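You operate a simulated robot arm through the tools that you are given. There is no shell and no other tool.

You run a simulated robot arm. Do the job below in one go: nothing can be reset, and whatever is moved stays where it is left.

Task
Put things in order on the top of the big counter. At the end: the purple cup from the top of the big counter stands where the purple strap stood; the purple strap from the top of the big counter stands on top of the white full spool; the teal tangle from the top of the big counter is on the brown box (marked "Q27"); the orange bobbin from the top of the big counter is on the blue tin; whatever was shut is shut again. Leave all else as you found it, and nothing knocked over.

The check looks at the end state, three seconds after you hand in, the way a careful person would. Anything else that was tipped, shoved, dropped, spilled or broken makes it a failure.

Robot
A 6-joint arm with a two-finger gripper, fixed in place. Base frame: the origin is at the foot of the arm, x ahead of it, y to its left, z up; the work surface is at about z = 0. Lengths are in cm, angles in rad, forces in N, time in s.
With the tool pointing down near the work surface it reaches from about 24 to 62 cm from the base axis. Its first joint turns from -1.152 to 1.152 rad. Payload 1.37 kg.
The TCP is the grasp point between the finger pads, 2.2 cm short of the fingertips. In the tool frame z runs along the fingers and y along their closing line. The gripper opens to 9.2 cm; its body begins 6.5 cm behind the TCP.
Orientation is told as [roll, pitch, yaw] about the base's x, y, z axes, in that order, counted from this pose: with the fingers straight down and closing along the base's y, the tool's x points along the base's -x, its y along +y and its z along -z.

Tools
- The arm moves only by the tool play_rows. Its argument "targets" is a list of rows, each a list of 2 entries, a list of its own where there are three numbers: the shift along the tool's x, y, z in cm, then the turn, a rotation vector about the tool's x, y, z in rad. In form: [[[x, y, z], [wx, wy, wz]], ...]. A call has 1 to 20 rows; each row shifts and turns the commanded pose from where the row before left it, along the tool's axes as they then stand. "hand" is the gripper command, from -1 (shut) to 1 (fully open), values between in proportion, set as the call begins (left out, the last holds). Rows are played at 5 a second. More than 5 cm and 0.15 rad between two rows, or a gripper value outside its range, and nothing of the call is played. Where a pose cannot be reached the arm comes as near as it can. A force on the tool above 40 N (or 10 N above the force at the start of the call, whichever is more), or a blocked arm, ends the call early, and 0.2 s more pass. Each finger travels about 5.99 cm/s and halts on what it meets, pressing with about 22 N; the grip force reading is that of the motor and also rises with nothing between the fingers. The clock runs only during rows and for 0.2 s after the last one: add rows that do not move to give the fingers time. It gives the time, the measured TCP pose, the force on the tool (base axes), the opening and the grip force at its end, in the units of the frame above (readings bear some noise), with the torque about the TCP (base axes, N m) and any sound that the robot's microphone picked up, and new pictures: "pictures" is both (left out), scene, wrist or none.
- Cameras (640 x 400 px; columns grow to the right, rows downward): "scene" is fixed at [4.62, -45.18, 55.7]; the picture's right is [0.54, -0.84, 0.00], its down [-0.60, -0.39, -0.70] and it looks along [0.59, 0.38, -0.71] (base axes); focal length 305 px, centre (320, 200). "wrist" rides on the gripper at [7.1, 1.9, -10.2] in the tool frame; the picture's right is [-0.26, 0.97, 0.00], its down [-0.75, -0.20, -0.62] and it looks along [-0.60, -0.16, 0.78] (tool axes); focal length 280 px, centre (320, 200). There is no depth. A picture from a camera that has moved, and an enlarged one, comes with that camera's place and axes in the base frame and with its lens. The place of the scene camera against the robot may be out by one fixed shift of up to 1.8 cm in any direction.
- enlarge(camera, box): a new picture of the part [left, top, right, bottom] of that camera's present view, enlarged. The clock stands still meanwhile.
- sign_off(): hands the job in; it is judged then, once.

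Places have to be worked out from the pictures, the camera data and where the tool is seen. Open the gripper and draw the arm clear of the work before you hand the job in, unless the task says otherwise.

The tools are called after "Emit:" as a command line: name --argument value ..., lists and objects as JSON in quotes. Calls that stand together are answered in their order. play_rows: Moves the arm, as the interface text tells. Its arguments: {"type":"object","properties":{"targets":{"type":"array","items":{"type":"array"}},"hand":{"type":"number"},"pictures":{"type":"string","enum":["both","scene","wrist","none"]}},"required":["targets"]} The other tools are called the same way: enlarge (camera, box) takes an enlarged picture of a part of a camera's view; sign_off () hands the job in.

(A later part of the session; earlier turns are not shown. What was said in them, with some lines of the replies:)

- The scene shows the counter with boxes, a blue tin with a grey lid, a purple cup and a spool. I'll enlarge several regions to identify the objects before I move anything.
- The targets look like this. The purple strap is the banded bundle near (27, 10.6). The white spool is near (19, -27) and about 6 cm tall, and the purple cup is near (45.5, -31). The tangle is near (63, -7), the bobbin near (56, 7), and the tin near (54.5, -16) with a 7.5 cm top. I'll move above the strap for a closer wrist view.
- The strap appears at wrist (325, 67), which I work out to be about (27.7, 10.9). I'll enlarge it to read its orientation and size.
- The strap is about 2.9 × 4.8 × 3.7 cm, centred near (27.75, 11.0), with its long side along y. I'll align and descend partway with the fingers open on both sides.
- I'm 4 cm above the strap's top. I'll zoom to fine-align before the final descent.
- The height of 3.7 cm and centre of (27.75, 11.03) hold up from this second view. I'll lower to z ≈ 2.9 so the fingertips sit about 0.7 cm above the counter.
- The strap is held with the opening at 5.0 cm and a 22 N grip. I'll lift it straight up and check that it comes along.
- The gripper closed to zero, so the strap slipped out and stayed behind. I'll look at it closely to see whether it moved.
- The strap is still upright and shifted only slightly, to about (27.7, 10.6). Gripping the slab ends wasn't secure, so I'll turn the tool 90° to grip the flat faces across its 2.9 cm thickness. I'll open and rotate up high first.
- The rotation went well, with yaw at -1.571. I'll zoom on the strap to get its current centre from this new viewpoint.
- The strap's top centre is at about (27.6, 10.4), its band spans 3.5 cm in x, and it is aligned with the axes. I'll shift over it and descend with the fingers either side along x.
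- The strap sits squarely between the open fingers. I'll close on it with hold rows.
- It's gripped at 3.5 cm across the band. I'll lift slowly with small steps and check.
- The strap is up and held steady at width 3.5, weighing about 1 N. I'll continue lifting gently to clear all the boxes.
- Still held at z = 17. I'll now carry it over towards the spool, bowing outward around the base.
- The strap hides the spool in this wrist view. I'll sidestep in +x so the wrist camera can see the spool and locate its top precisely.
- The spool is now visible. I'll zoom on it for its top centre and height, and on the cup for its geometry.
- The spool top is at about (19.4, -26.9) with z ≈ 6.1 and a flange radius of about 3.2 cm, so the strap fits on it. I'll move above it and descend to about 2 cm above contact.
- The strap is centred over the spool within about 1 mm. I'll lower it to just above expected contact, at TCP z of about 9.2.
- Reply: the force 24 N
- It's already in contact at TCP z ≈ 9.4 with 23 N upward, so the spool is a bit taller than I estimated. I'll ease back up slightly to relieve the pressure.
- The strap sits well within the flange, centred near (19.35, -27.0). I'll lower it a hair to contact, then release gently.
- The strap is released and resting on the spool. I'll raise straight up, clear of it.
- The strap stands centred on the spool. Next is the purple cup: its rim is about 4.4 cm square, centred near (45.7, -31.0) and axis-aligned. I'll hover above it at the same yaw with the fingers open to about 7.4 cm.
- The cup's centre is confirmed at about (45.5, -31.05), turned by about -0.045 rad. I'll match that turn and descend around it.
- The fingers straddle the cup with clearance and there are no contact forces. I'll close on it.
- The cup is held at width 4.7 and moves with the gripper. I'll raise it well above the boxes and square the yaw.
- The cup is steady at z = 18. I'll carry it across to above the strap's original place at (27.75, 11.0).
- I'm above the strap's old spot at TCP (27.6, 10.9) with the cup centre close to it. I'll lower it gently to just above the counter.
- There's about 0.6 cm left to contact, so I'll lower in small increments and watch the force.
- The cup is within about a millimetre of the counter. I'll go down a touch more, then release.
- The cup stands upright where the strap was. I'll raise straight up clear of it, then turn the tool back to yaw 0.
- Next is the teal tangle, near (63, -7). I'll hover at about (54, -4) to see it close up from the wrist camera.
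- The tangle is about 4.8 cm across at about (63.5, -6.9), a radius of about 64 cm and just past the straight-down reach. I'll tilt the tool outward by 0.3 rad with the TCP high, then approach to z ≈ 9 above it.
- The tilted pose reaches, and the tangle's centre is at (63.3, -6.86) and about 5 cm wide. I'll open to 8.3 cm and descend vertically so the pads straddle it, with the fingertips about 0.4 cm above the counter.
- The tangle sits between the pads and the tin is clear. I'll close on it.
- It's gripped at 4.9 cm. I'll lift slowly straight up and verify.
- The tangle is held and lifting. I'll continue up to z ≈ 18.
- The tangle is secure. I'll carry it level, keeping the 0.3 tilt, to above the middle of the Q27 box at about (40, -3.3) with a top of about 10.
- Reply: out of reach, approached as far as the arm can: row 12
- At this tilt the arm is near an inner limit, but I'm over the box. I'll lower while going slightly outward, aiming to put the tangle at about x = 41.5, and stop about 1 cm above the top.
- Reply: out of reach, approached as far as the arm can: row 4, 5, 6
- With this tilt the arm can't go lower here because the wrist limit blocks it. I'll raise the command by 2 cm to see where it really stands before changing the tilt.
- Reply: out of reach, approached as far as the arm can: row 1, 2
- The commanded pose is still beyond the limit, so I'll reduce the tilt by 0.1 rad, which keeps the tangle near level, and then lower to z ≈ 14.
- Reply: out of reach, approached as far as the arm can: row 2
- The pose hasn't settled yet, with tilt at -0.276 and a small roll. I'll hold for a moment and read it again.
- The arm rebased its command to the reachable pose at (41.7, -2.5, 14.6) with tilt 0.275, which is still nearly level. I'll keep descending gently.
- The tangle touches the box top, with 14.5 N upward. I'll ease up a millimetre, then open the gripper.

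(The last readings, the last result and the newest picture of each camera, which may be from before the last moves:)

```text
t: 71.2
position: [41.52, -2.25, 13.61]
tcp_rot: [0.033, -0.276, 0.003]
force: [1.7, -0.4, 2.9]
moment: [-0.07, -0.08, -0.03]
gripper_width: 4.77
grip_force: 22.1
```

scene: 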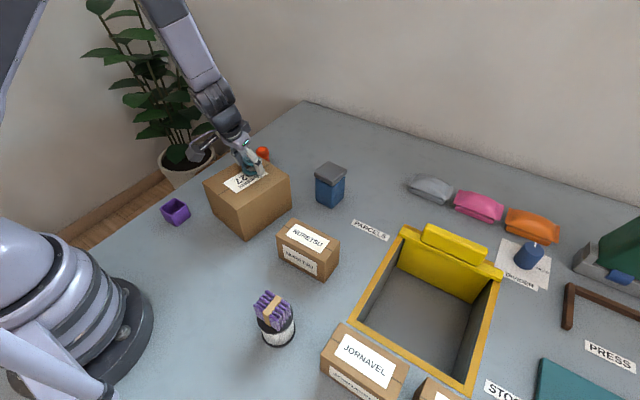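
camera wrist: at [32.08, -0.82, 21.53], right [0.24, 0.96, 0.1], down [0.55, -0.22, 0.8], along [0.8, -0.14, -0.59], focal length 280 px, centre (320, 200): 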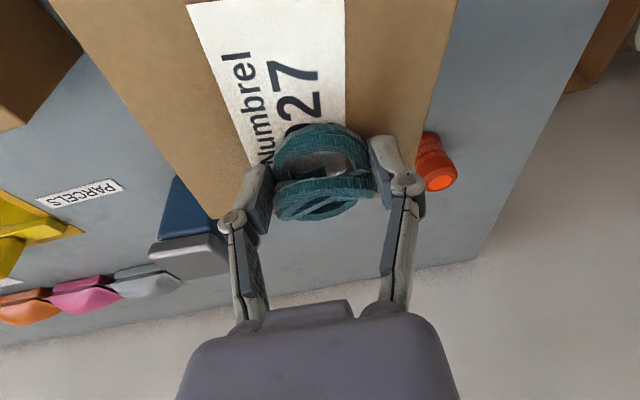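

The contact is light at about 3 N. I'll release the tangle by opening to about 7.4 cm.

Emit:
play_rows --targets '[[[0, 0, 0], [0, 0, 0]], [[0, 0, 0], [0, 0, 0]], [[0, 0, 0], [0, 0, 0]], [[0, 0, 0], [0, 0, 0]]]' --hand 0.6 --pictures "both"

Emit:
enlarge --camera "scene" --box '[190, 120, 310, 250]'

```text
t: 72.2
position: [41.7, -2.39, 13.7]
tcp_rot: [0.033, -0.277, 0.003]
force: [-0.4, 0.1, -0.2]
moment: [-0.01, 0.03, -0.03]
gripper_width: 7.35
grip_force: 0.2
camera wrist: at [31.99, -0.74, 21.61], right [0.24, 0.96, 0.1], down [0.56, -0.22, 0.8], along [0.79, -0.14, -0.59], focal length 280 px, centre (320, 200)
```

scene: 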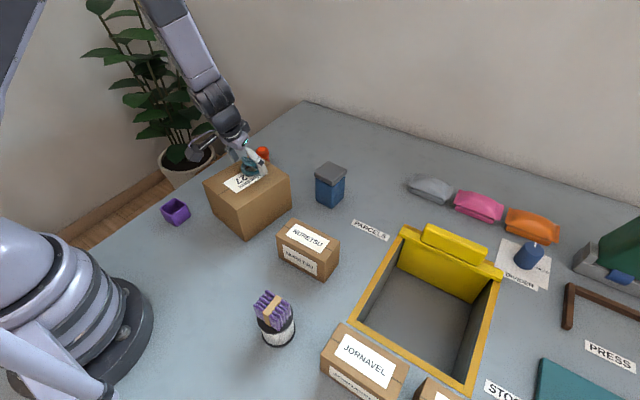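
wrist: 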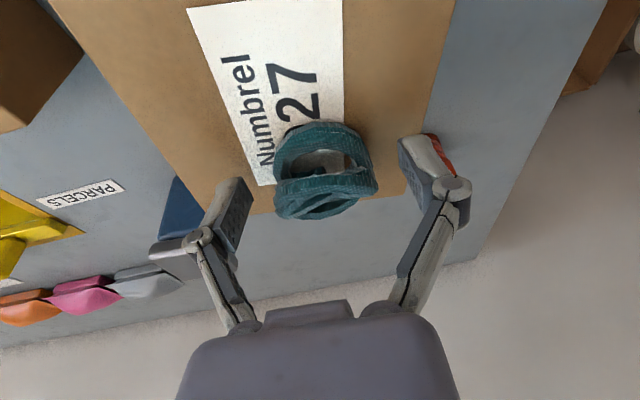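

```text
3.08 times, centred on (250, 185) of scene
camera zoom: at [4.62, -45.18, 55.7], right [0.54, -0.84, 0.0], down [-0.6, -0.39, -0.7], along [0.59, 0.38, -0.71], focal length 939 px, centre (535, 246)
```

zoom: 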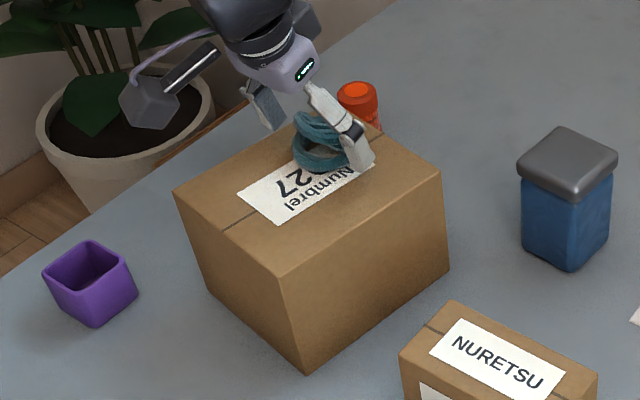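

The tangle rests on the Q27 box, about 3 cm inside its far edge. I'll back the open fingers straight up, away from it.

Emit:
play_rows --targets '[[[-0.14, 0, -0.48], [0, 0, 0]], [[-0.27, 0, -0.96], [0, 0, 0]], [[-0.41, 0, -1.44], [0, 0, 0]], [[-0.55, 0, -1.92], [0, 0, 0]], [[-0.68, 0, -2.4], [0, 0, 0]], [[0, 0, 0], [0, 0, 0]]]' --hand 0.6 --pictures "both"

```text
t: 73.6
position: [41.46, -2.33, 20.83]
tcp_rot: [0.034, -0.278, 0.002]
force: [-0.5, -0.6, 0.2]
moment: [-0.03, 0.0, 0.02]
gripper_width: 7.39
grip_force: 0.0
out of reach, approached as far as the arm can: row 2
camera wrist: at [31.85, -0.74, 28.66], right [0.24, 0.96, 0.1], down [0.56, -0.22, 0.8], along [0.79, -0.14, -0.59], focal length 280 px, centre (320, 200)
```

scene: 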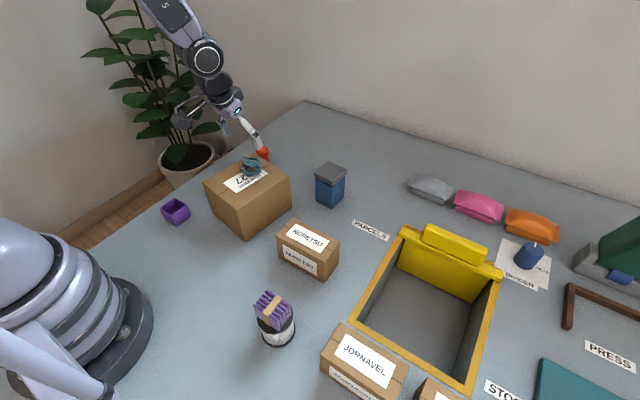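
wrist: 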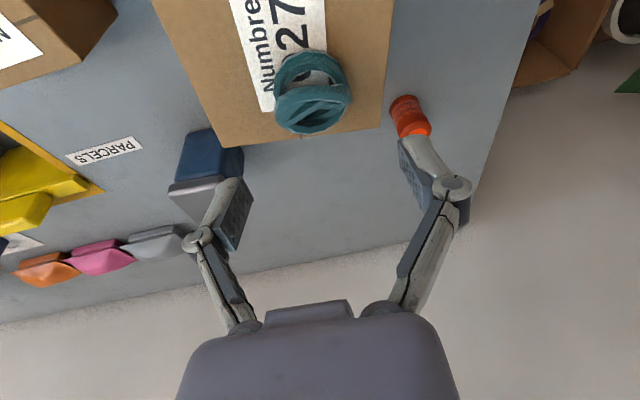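

The tangle sits on the box. I'll straighten the tool to vertical and move towards the bobbin at about (56, 7), staying high.

Emit:
play_rows --targets '[[[0, 0, 0], [0.034, 0.1, 0]], [[0, 0, 0], [0, 0.09, 0]], [[0, 0, 0], [0, 0.088, 0]], [[0, 0, 0], [0, 0, 0]]]' --hand 0.6 --pictures "none"

```text
t: 74.6
position: [41.58, -2.4, 20.77]
tcp_rot: [-0.003, 0.0, 0.004]
force: [0.4, 0.5, -0.2]
moment: [0.01, 0.0, 0.02]
gripper_width: 7.32
grip_force: 0.1
```

The tool is vertical again. I'll move to hover near the bobbin.

Emit:
play_rows --targets '[[[-2.2, 1.55, 0], [0, 0, 0]], [[-2.2, 1.55, 0], [0, 0, 0]], [[-2.2, 1.55, 0.5], [0, 0, 0]], [[-2.2, 1.55, 0.5], [0, 0, 0]], [[-2.2, 1.55, 0.5], [0, 0, 0]], [[-2.2, 1.55, 0.5], [0, 0, 0]], [[0, 0, 0], [0, 0, 0]]]' --hand 0.6 --pictures "both"

Emit:
enlarge --camera "wrist" --box '[250, 40, 420, 170]'

```text
t: 76.2
position: [55.17, 6.8, 18.64]
tcp_rot: [-0.001, 0.0, 0.002]
force: [0.9, 0.0, -0.4]
moment: [0.01, -0.02, -0.02]
gripper_width: 7.33
grip_force: 0.1
camera wrist: at [47.96, 8.71, 28.85], right [0.26, 0.97, 0.0], down [0.75, -0.2, 0.62], along [0.6, -0.16, -0.78], focal length 280 px, centre (320, 200)
```

scene: 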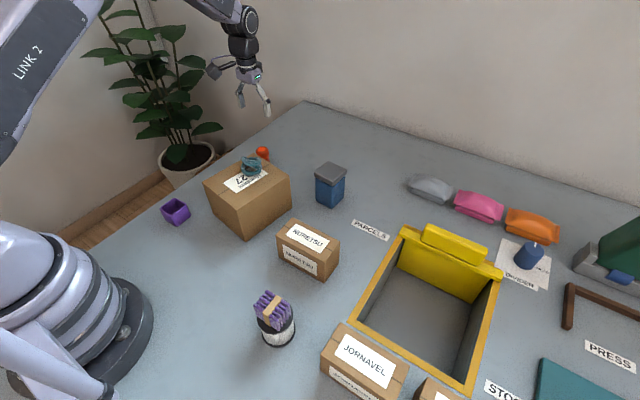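
wrist: 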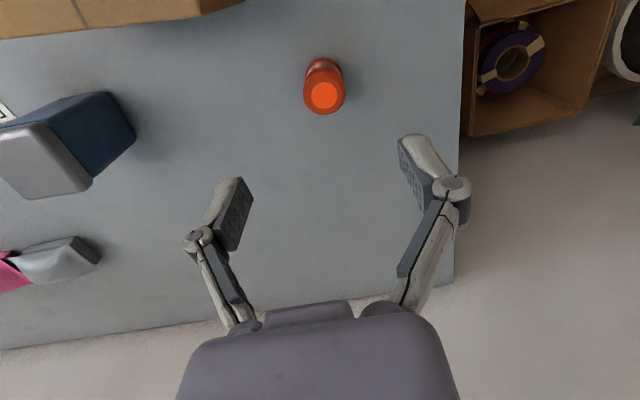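

```text
3.08 times, centred on (335, 105) of wrist
camera zoom: at [47.96, 8.71, 28.85], right [0.26, 0.97, 0.0], down [0.75, -0.2, 0.62], along [0.6, -0.16, -0.78], focal length 863 px, centre (274, 492)
```

zoom: 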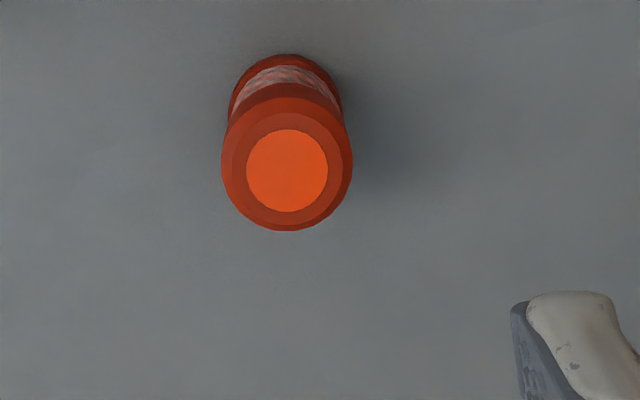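

The bobbin stands at about (55.7, 7.0), 3.7 cm across and about 4.8 cm tall. I'll align and descend around it.

Emit:
play_rows --targets '[[[-0.32, 0.11, 2.5], [0, 0, 0]], [[-0.32, 0.11, 3.0], [0, 0, 0]], [[0, 0, 3.0], [0, 0, 0]], [[0, 0, 2.5], [0, 0, 0]], [[0, 0, 0], [0, 0, 0]]]' --hand 0.6 --pictures "both"

Emit:
enlarge --camera "wrist" --box '[230, 60, 430, 200]'

```text
t: 77.4
position: [55.37, 6.82, 7.81]
tcp_rot: [-0.003, 0.003, 0.002]
force: [0.4, 0.0, 0.2]
moment: [0.02, 0.01, -0.01]
gripper_width: 7.37
grip_force: 0.0
camera wrist: at [48.33, 8.79, 18.02], right [0.26, 0.97, 0.0], down [0.75, -0.2, 0.62], along [0.6, -0.16, -0.78], focal length 280 px, centre (320, 200)
```

scene: 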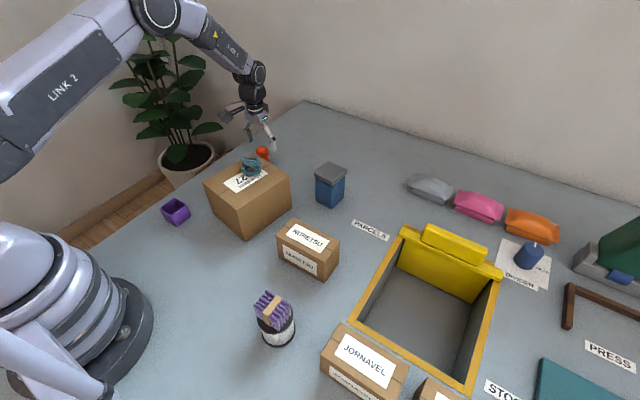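
wrist: 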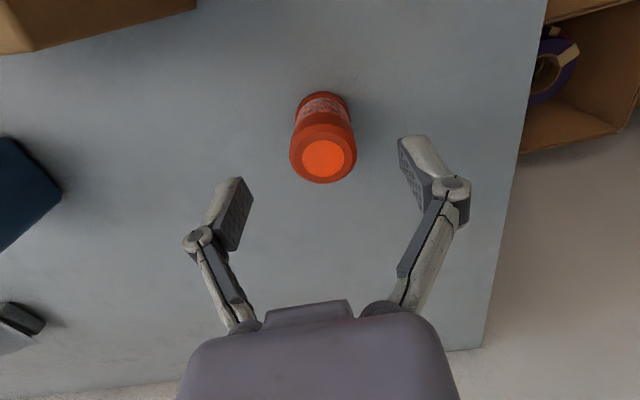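

```text
2.86 times, centred on (330, 130) of wrist
camera zoom: at [48.33, 8.79, 18.02], right [0.26, 0.97, 0.0], down [0.75, -0.2, 0.62], along [0.6, -0.16, -0.78], focal length 801 px, centre (291, 400)
```

zoom: 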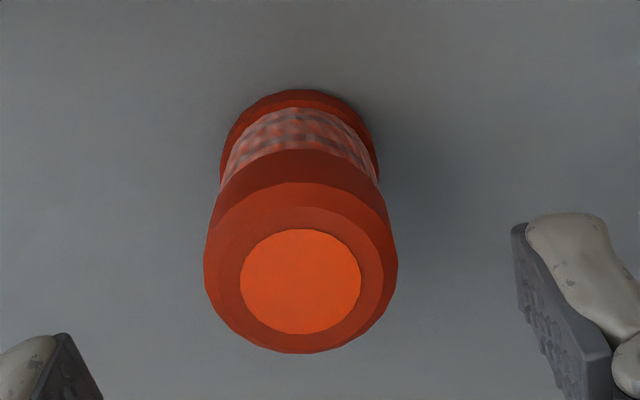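

The bobbin's centre refines to (55.63, 7.0) with a height of about 5.1. I'll make the final descent to z ≈ 2.8.

Emit:
play_rows --targets '[[[-0.1, 0.06, 1.5], [0, 0, 0]], [[-0.1, 0.05, 1.5], [0, 0, 0]], [[0, 0, 1.2], [0, 0, 0]], [[0, 0, 0.8], [0, 0, 0]], [[0, 0, 0], [0, 0, 0]]]' --hand 0.6 --pictures "wrist"

Emit:
play_rows --targets '[[[0, 0, 0], [0, 0, 0]], [[0, 0, 0], [0, 0, 0]], [[0, 0, 0], [0, 0, 0]], [[0, 0, 0], [0, 0, 0]], [[0, 0, 0], [0, 0, 0]]]' --hand -1 --pictures "wrist"

```text
t: 78.6
position: [55.61, 7.06, 2.73]
tcp_rot: [0.0, 0.002, 0.002]
force: [-0.4, -0.4, -0.7]
moment: [-0.01, 0.0, -0.04]
gripper_width: 7.35
grip_force: 0.1
camera wrist: at [48.52, 9.01, 12.91], right [0.26, 0.97, 0.0], down [0.75, -0.2, 0.62], along [0.6, -0.16, -0.78], focal length 280 px, centre (320, 200)
```

wrist: 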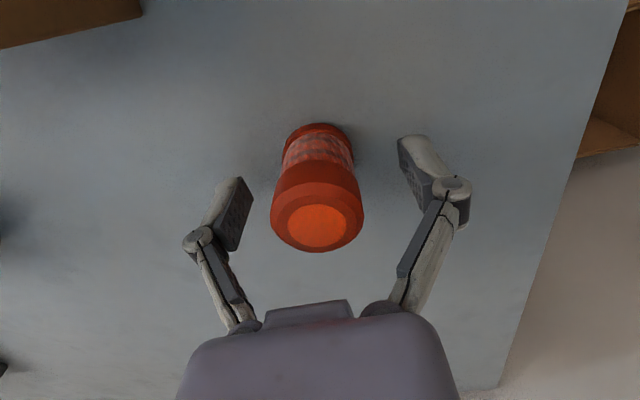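

```text
t: 79.8
position: [55.57, 7.05, 2.8]
tcp_rot: [-0.002, 0.003, 0.002]
force: [-0.1, -1.0, 1.4]
moment: [0.02, 0.05, 0.04]
gripper_width: 3.47
grip_force: 22.4
camera wrist: at [48.52, 9.01, 12.94], right [0.26, 0.97, 0.0], down [0.75, -0.2, 0.62], along [0.6, -0.16, -0.78], focal length 280 px, centre (320, 200)
```

wrist: 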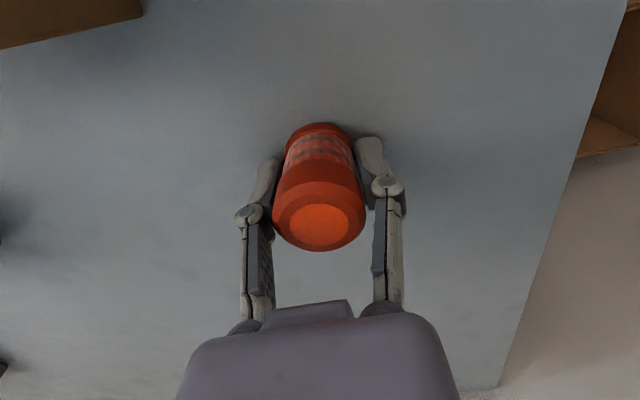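

The bobbin is gripped at 3.5 cm. I'll lift it slowly.

Emit:
play_rows --targets '[[[0, 0, -0.2], [0, 0, 0]], [[0, 0, -0.3], [0, 0, 0]], [[0, 0, -0.5], [0, 0, 0]], [[0, 0, -0.7], [0, 0, 0]], [[0, 0, -0.8], [0, 0, 0]], [[0, 0, 0], [0, 0, 0]]]' --hand -1 --pictures "wrist"

```text
t: 81.2
position: [55.7, 7.2, 5.18]
tcp_rot: [-0.002, 0.001, 0.003]
force: [-0.1, -0.4, -0.3]
moment: [0.0, 0.02, 0.01]
gripper_width: 3.46
grip_force: 21.8
camera wrist: at [48.6, 9.09, 15.41], right [0.26, 0.97, 0.0], down [0.75, -0.2, 0.62], along [0.6, -0.16, -0.78], focal length 280 px, centre (320, 200)
```

wrist: 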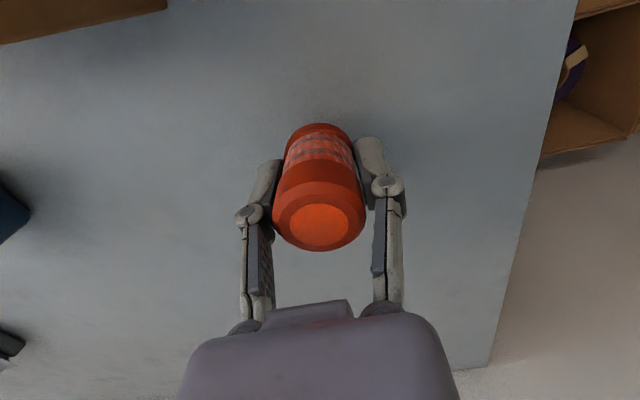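

The bobbin is held. I'll raise to z ≈ 20 and shift towards the tin for a good look at its lid.

Emit:
play_rows --targets '[[[0, 0, -1.0], [0, 0, 0]], [[0, 0, -1.5], [0, 0, 0]], [[0, 0, -2], [0, 0, 0]], [[0, 0, -2.5], [0, 0, 0]], [[0, 0, -2.5], [0, 0, 0]], [[0, 0, -2.5], [0, 0, 0]], [[0, 0, -2], [0, 0, 0]], [[0, -1, -1], [0, 0, 0]], [[0.4, -2, 0], [0, 0, 0]], [[0.5, -2.4, 0], [0, 0, 0]], [[0.5, -2.4, 0], [0, 0, 0]], [[0.5, -2.4, 0], [0, 0, 0]], [[0.5, -2.4, 0], [0, 0, 0]], [[0.5, -2, 0], [0, 0, 0]], [[0.3, -1, 0], [0, 0, 0]], [[0, 0, 0], [0, 0, 0]]]' --hand -1 --pictures "both"

Emit:
enlarge --camera "wrist" --box '[120, 60, 320, 220]'

Emit:
enlarge --camera "scene" --box '[290, 140, 370, 220]'

```text
t: 84.6
position: [52.42, -8.39, 20.18]
tcp_rot: [-0.003, 0.001, 0.004]
force: [0.3, -0.3, -1.2]
moment: [0.0, -0.01, 0.01]
gripper_width: 3.45
grip_force: 21.8
camera wrist: at [45.23, -6.52, 30.4], right [0.26, 0.97, 0.0], down [0.75, -0.2, 0.62], along [0.6, -0.16, -0.78], focal length 280 px, centre (320, 200)
```

scene: 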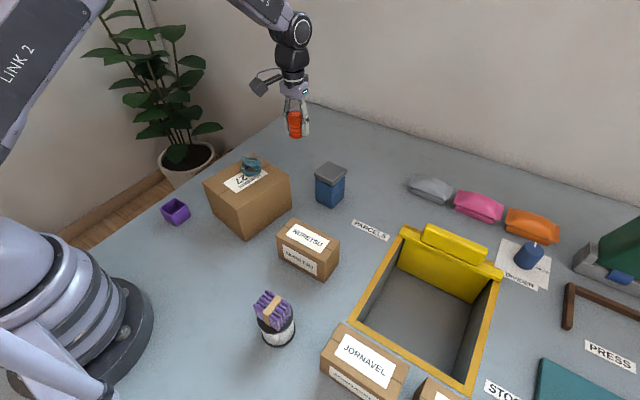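
wrist: 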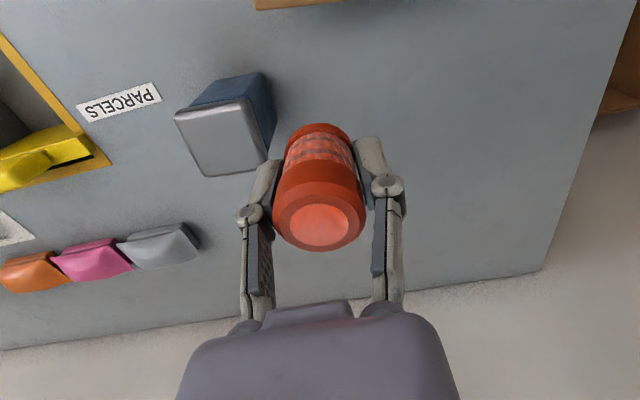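

```text
2.50 times, centred on (220, 140) of wrist
camera zoom: at [45.23, -6.52, 30.4], right [0.26, 0.97, 0.0], down [0.75, -0.2, 0.62], along [0.6, -0.16, -0.78], focal length 701 px, centre (570, 350)
```

zoom: 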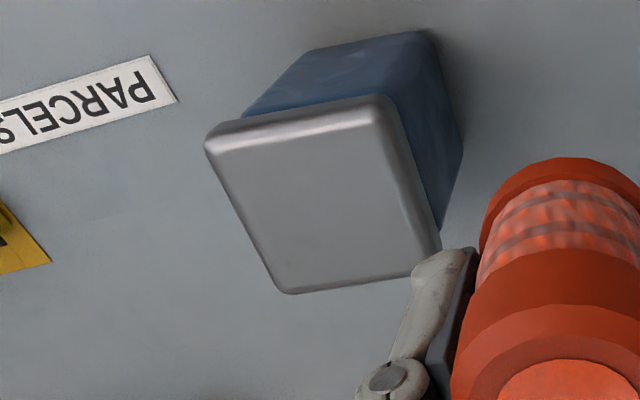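

```text
5.00 times, centred on (330, 180) of scene
camera zoom: at [4.62, -45.18, 55.7], right [0.54, -0.84, 0.0], down [-0.6, -0.39, -0.7], along [0.59, 0.38, -0.71], focal length 1526 px, centre (270, 300)
```

zoom: 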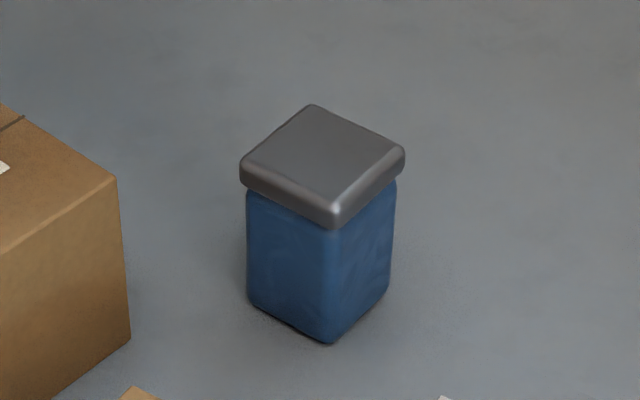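

The tin lid is about 6 cm square, centred near (53.4, -16.75), with its top at z ≈ 9–10. I'll move the bobbin above it and descend to z ≈ 14.5.

Emit:
play_rows --targets '[[[-0.1, -0.8, 0], [0, 0, 0]], [[-0.2, -1.6, 0], [0, 0, 0]], [[-0.25, -2.0, 0], [0, 0, 0]], [[-0.25, -2.0, 0], [0, 0, 0]], [[-0.2, -1.3, 0], [0, 0, 0]], [[-0.07, -0.63, 0], [0, 0, 0]], [[0, 0, 0.8], [0, 0, 0]], [[0, 0, 1.5], [0, 0, 0]], [[0, 0, 1.5], [0, 0, 0]], [[0, 0, 1.2], [0, 0, 0]], [[0, 0, 0.7], [0, 0, 0]], [[0, 0, 0], [0, 0, 0]]]' --hand -1 --pictures "both"

Emit:
enlarge --camera "scene" --box '[280, 110, 380, 220]'

Emit:
enlarge --camera "wrist" --box '[220, 40, 440, 260]'

```text
t: 87.2
position: [53.41, -16.94, 14.6]
tcp_rot: [-0.002, 0.001, 0.003]
force: [-1.0, 0.1, -0.5]
moment: [0.02, 0.0, 0.01]
gripper_width: 3.45
grip_force: 22.2
camera wrist: at [46.42, -14.98, 24.8], right [0.26, 0.97, 0.0], down [0.75, -0.2, 0.62], along [0.6, -0.16, -0.78], focal length 280 px, centre (320, 200)
```

scene: 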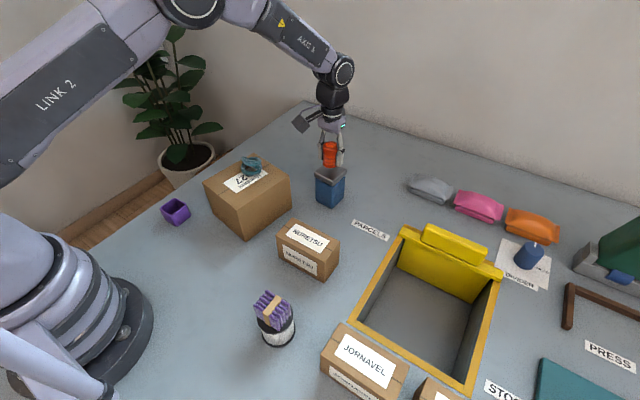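
wrist: 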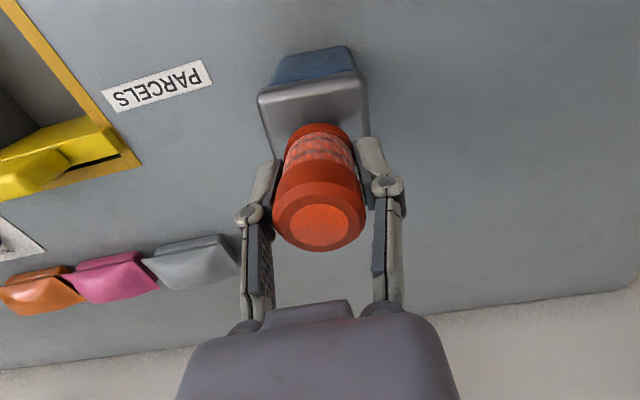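

```text
3.64 times, centred on (330, 165) of scene
camera zoom: at [4.62, -45.18, 55.7], right [0.54, -0.84, 0.0], down [-0.6, -0.39, -0.7], along [0.59, 0.38, -0.71], focal length 1110 px, centre (284, 327)
```

zoom: 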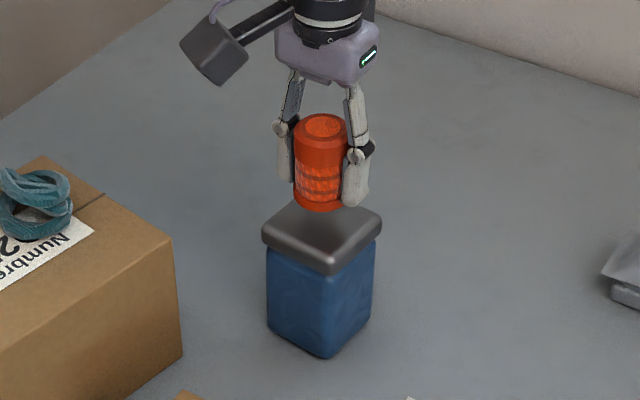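

```text
1.82 times, centred on (330, 150) of wrist
camera zoom: at [46.42, -14.98, 24.8], right [0.26, 0.97, 0.0], down [0.75, -0.2, 0.62], along [0.6, -0.16, -0.78], focal length 510 px, centre (302, 291)
```

zoom: 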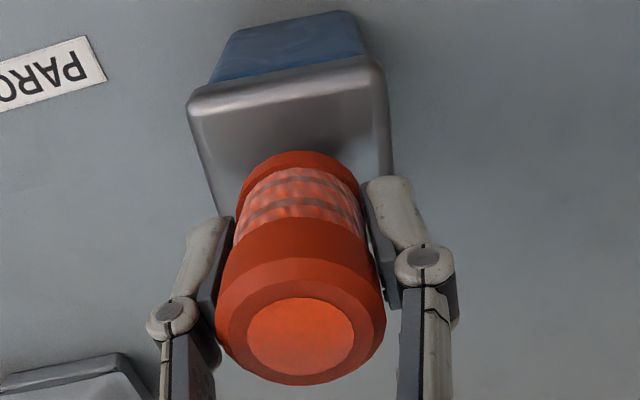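

The bobbin is over the lid centre within about 2 mm. I'll correct slightly and descend carefully while watching the force.

Emit:
play_rows --targets '[[[-0.1, 0.15, 0.4], [0, 0, 0]], [[0, 0, 0.4], [0, 0, 0]], [[0, 0, 0.3], [0, 0, 0]], [[0, 0, 0.2], [0, 0, 0]], [[0, 0, 0], [0, 0, 0]]]' --hand -1 --pictures "scene"

Emit:
enlarge --camera "scene" --box '[280, 110, 380, 220]'

```text
t: 88.4
position: [53.56, -16.6, 13.23]
tcp_rot: [0.001, 0.001, 0.004]
force: [-0.4, 0.3, -0.3]
moment: [-0.02, -0.01, 0.0]
gripper_width: 3.46
grip_force: 22.3
```

scene: 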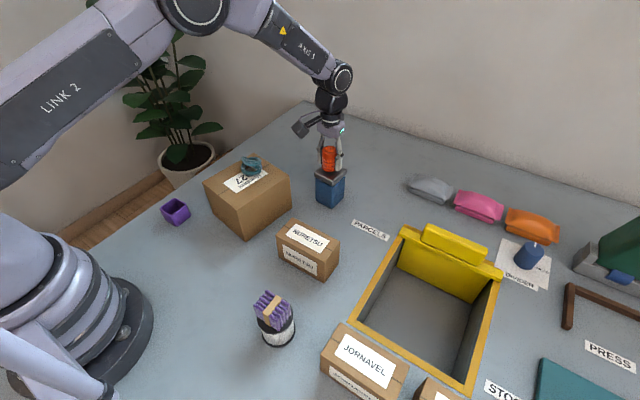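

```text
3.64 times, centred on (330, 165) of scene
camera zoom: at [4.62, -45.18, 55.7], right [0.54, -0.84, 0.0], down [-0.6, -0.39, -0.7], along [0.59, 0.38, -0.71], focal length 1110 px, centre (284, 327)
```

zoom: 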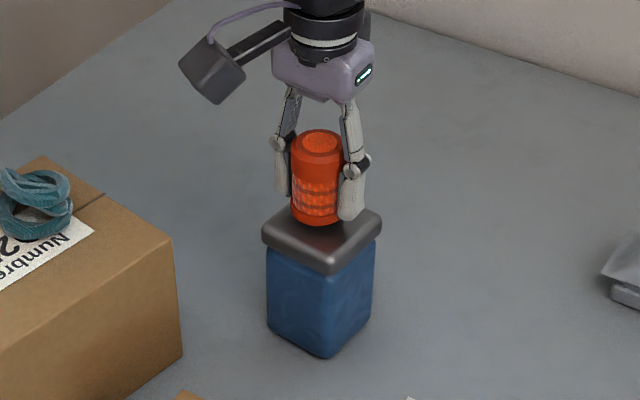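

There's still a gap of roughly 1 cm. I'll continue in small steps with force readings in between.

Emit:
play_rows --targets '[[[0, -0.1, 0.2], [0, 0, 0]], [[0, 0, 0.2], [0, 0, 0]], [[0, 0, 0.15], [0, 0, 0]], [[0, 0, 0], [0, 0, 0]]]' --hand -1 --pictures "none"

```text
t: 89.4
position: [53.56, -16.82, 12.73]
tcp_rot: [-0.001, 0.001, 0.002]
force: [-1.8, -0.8, 6.1]
moment: [-0.06, 0.08, 0.03]
gripper_width: 3.43
grip_force: 21.8
```

There's contact with 6 N at z = 12.7, so the lid top is at about 10. I'll check alignment before letting go.

Emit:
enlarge --camera "scene" --box '[290, 130, 370, 210]'

Emit:
enlarge --camera "wrist" --box '[220, 40, 440, 260]'

```text
5.00 times, centred on (330, 170) of scene
camera zoom: at [4.62, -45.18, 55.7], right [0.54, -0.84, 0.0], down [-0.6, -0.39, -0.7], along [0.59, 0.38, -0.71], focal length 1526 px, centre (270, 350)
```

zoom: 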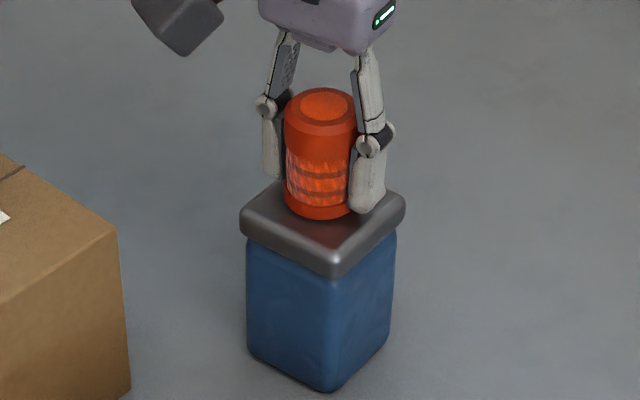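

```text
1.82 times, centred on (330, 150) of wrist
camera zoom: at [46.58, -14.9, 22.94], right [0.26, 0.97, 0.0], down [0.75, -0.2, 0.63], along [0.6, -0.16, -0.78], focal length 510 px, centre (302, 291)
```

zoom: 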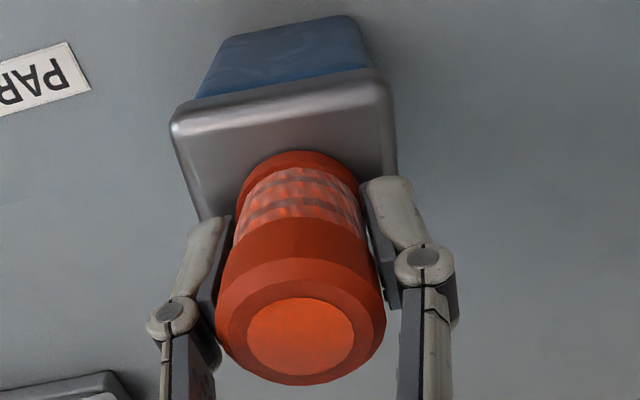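

The bobbin is centred on the lid. I'll relieve the pressure slightly and open the gripper.

Emit:
play_rows --targets '[[[0, 0, -0.04], [0, 0, 0]], [[0, 0, 0], [0, 0, 0]]]' --hand -1 --pictures "none"

Emit:
play_rows --targets '[[[0, 0, 0], [0, 0, 0]], [[0, 0, 0], [0, 0, 0]], [[0, 0, 0], [0, 0, 0]], [[0, 0, 0], [0, 0, 0]]]' --hand 0.4 --pictures "both"

```text
t: 90.0
position: [53.63, -16.73, 12.65]
tcp_rot: [-0.001, 0.001, 0.001]
force: [0.8, -0.4, 2.5]
moment: [0.0, -0.04, -0.02]
gripper_width: 3.47
grip_force: 21.5
```

```text
t: 91.0
position: [53.52, -16.83, 12.73]
tcp_rot: [-0.001, 0.002, 0.003]
force: [-0.4, 0.2, -0.3]
moment: [-0.01, 0.02, 0.03]
gripper_width: 6.43
grip_force: 0.1
camera wrist: at [46.52, -14.86, 22.95], right [0.26, 0.97, 0.0], down [0.75, -0.2, 0.62], along [0.6, -0.16, -0.78], focal length 280 px, centre (320, 200)
```

scene: 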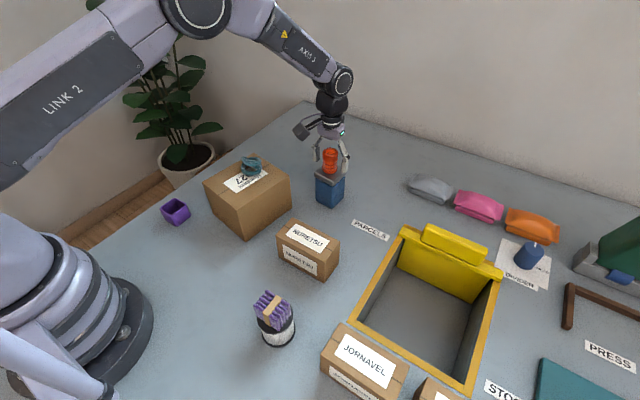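
wrist: 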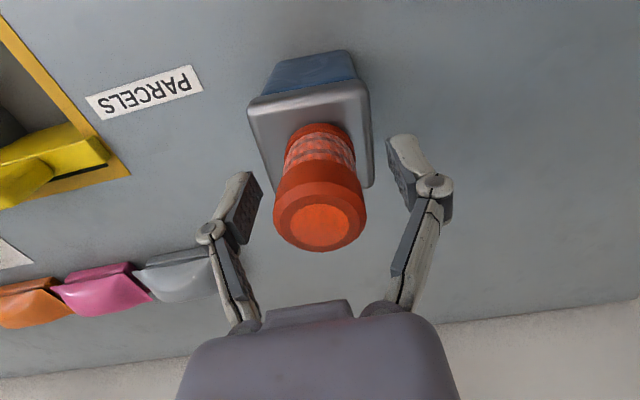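

The bobbin stands on the tin. I'll raise straight up, slowly at first, to clear it, then draw the arm back.

Emit:
play_rows --targets '[[[0, 0, -0.5], [0, 0, 0]], [[0, 0, -1.0], [0, 0, 0]], [[0, 0, -1.5], [0, 0, 0]], [[0, 0, -2], [0, 0, 0]], [[0, 0, -2.5], [0, 0, 0]], [[0, 0, -2.5], [0, 0, 0]], [[0, 0, -2], [0, 0, 0]], [[0, 0, 0], [0, 0, 0]]]' --hand 0.4 --pictures "both"

Emit:
enlarge --camera "wrist" --box '[220, 20, 420, 160]'

```text
t: 92.8
position: [53.74, -16.76, 24.87]
tcp_rot: [-0.001, 0.003, 0.001]
force: [-0.5, 0.2, -0.2]
moment: [-0.02, 0.02, -0.01]
gripper_width: 6.43
grip_force: 0.1
camera wrist: at [46.7, -14.87, 34.92], right [0.26, 0.97, 0.0], down [0.75, -0.2, 0.62], along [0.6, -0.16, -0.78], focal length 280 px, centre (320, 200)
```

scene: 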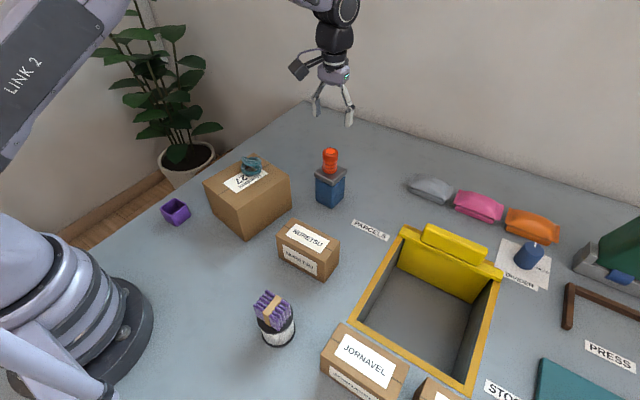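
wrist: 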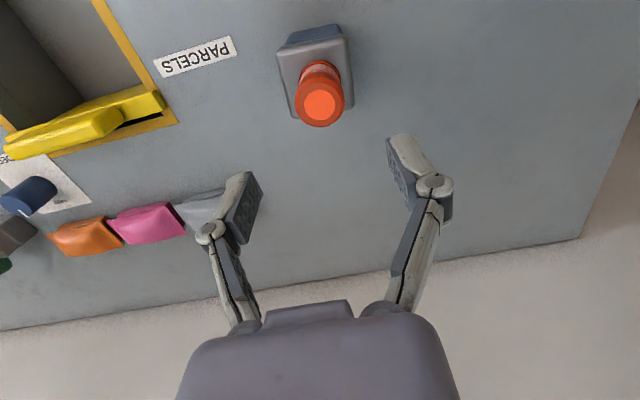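

```text
2.86 times, centred on (320, 90) of wrist
camera zoom: at [46.7, -14.87, 34.92], right [0.26, 0.97, 0.0], down [0.75, -0.2, 0.62], along [0.6, -0.16, -0.78], focal length 801 px, centre (320, 514)
```

zoom: 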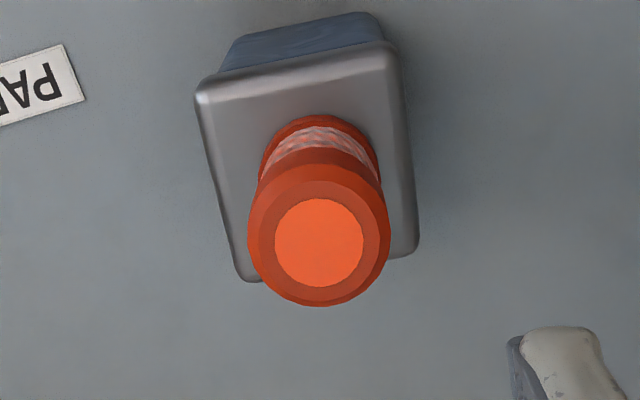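

All four items are placed. I'll draw the arm back to near its starting pose with the gripper fully open and then inspect everything.

Emit:
play_rows --targets '[[[1.97, 2.09, -0.3], [0, 0, 0]], [[1.97, 2.09, -0.3], [0, 0, 0]], [[1.97, 2.09, -0.3], [0, 0, 0]], [[1.97, 2.09, -0.3], [0, 0, 0]], [[1.97, 2.09, -0.3], [0, 0, 0]], [[1.97, 2.09, -0.3], [0, 0, 0]], [[1.97, 2.09, -0.3], [0, 0, 0]], [[1.97, 2.09, -0.3], [0, 0, 0]], [[1.97, 2.09, -0.3], [0, 0, 0]], [[0, 0, 0], [0, 0, 0]]]' --hand 1 --pictures "both"

Emit:
enlarge --camera "scene" --box '[140, 120, 400, 282]'

Emit:
enlarge --camera "scene" --box '[140, 190, 210, 240]'

Emit:
enlarge --camera "scene" --box '[230, 210, 540, 400]'

Emit:
enlarge --camera "scene" --box '[240, 280, 310, 350]'

```text
t: 95.0
position: [35.63, 2.22, 27.62]
tcp_rot: [-0.003, 0.003, 0.002]
force: [0.8, 0.8, 0.7]
moment: [-0.01, -0.01, 0.01]
gripper_width: 9.22
grip_force: 0.0
camera wrist: at [28.52, 4.15, 37.77], right [0.26, 0.97, 0.0], down [0.75, -0.2, 0.62], along [0.6, -0.16, -0.78], focal length 280 px, centre (320, 200)
```

scene: 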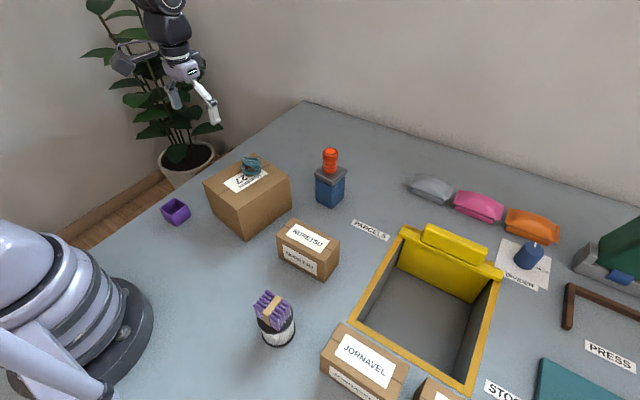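
wrist: 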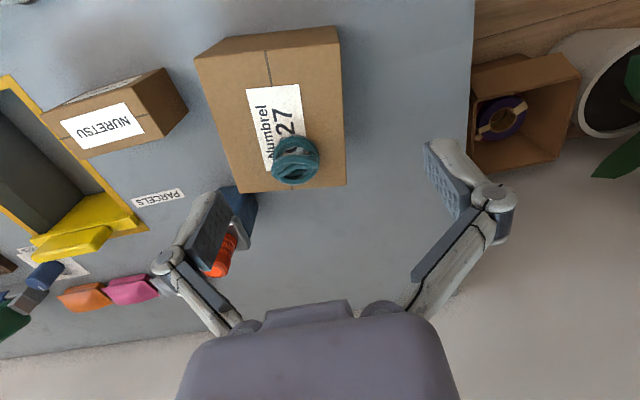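

```text
2.46 times, centred on (270, 201) of scene
camera zoom: at [4.62, -45.18, 55.7], right [0.54, -0.84, 0.0], down [-0.6, -0.39, -0.7], along [0.59, 0.38, -0.71], focal length 752 px, centre (443, 198)
```

zoom: 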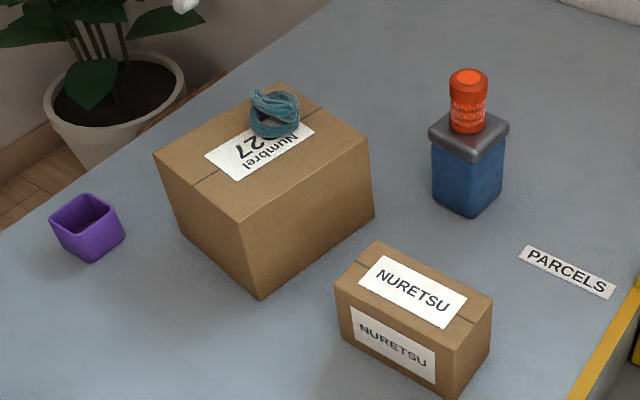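

```text
8.00 times, centred on (175, 215) of scene
camera zoom: at [4.62, -45.18, 55.7], right [0.54, -0.84, 0.0], down [-0.6, -0.39, -0.7], along [0.59, 0.38, -0.71], focal length 2442 px, centre (1480, 80)
```

zoom: 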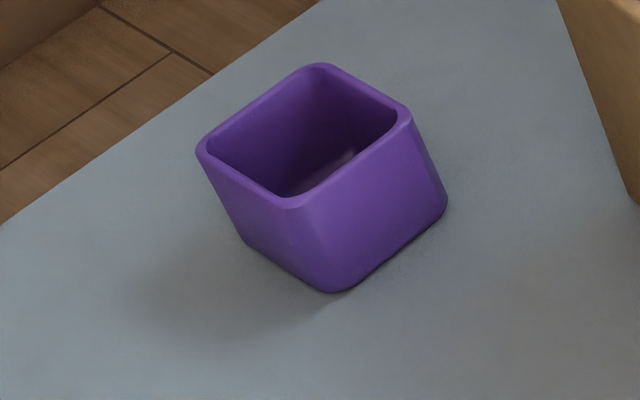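

```text
2.06 times, centred on (385, 305) of scene
camera zoom: at [4.62, -45.18, 55.7], right [0.54, -0.84, 0.0], down [-0.6, -0.39, -0.7], along [0.59, 0.38, -0.71], focal length 630 px, centre (186, -17)
```

zoom: 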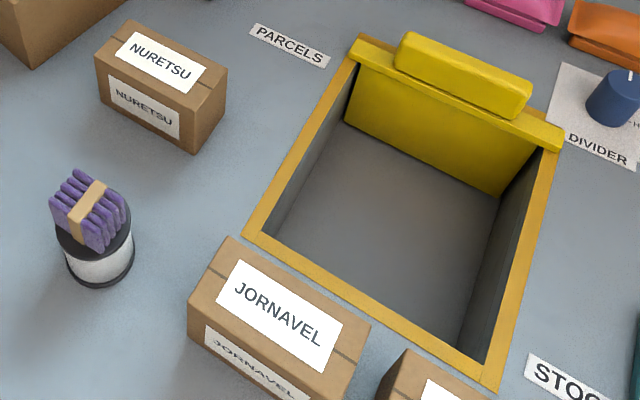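

```text
5.71 times, centred on (275, 315) of scene
camera zoom: at [4.62, -45.18, 55.7], right [0.54, -0.84, 0.0], down [-0.6, -0.39, -0.7], along [0.59, 0.38, -0.71], focal length 1744 px, centre (577, -457)
```

zoom: 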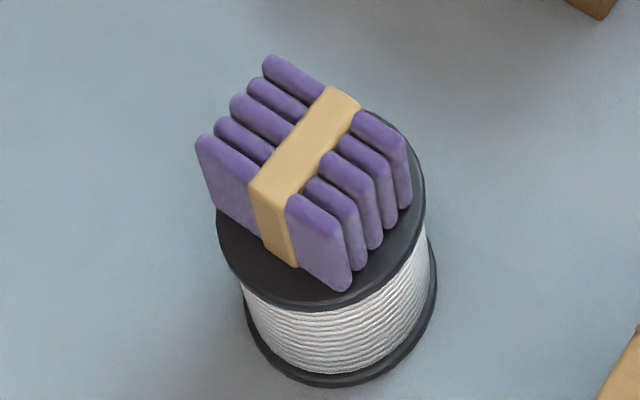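

The end state looks right: the strap stands on the white spool, the cup stands on the strap's old spot, the tangle is on the Q27 box, and the bobbin is upright on the tin lid. The boxes, spool, tin and open yellow flap look where they were, nothing was opened, and the arm is clear with the gripper open. I'm handing in.

Emit:
sign_off

```text
The job is handed in.
```

I've handed the job in. All four items are in place, nothing is knocked over, and the final pictures show everything else where it was.

- **Purple strap:** it stands on top of the white full spool, close to centred. My first grip on it slipped and nudged it about half a centimetre, but it stayed upright. I re-gripped across its flat faces and moved it from there.
- **Purple cup:** it stands upright within about a centimetre of where the strap originally stood. I used the strap's position from before that slip.
- **Teal tangle:** it rests on the brown Q27 box, about 3 cm inside the far edge rather than in the middle. The arm couldn't reach lower any closer in with the tool tilted.
- **Orange bobbin:** it stands upright in the middle of the blue tin's lid.

I didn't open anything, so there was nothing to shut again; the tin's lid is still on and the yellow flap is open as I found it. The arm is back near its starting position with the gripper open.
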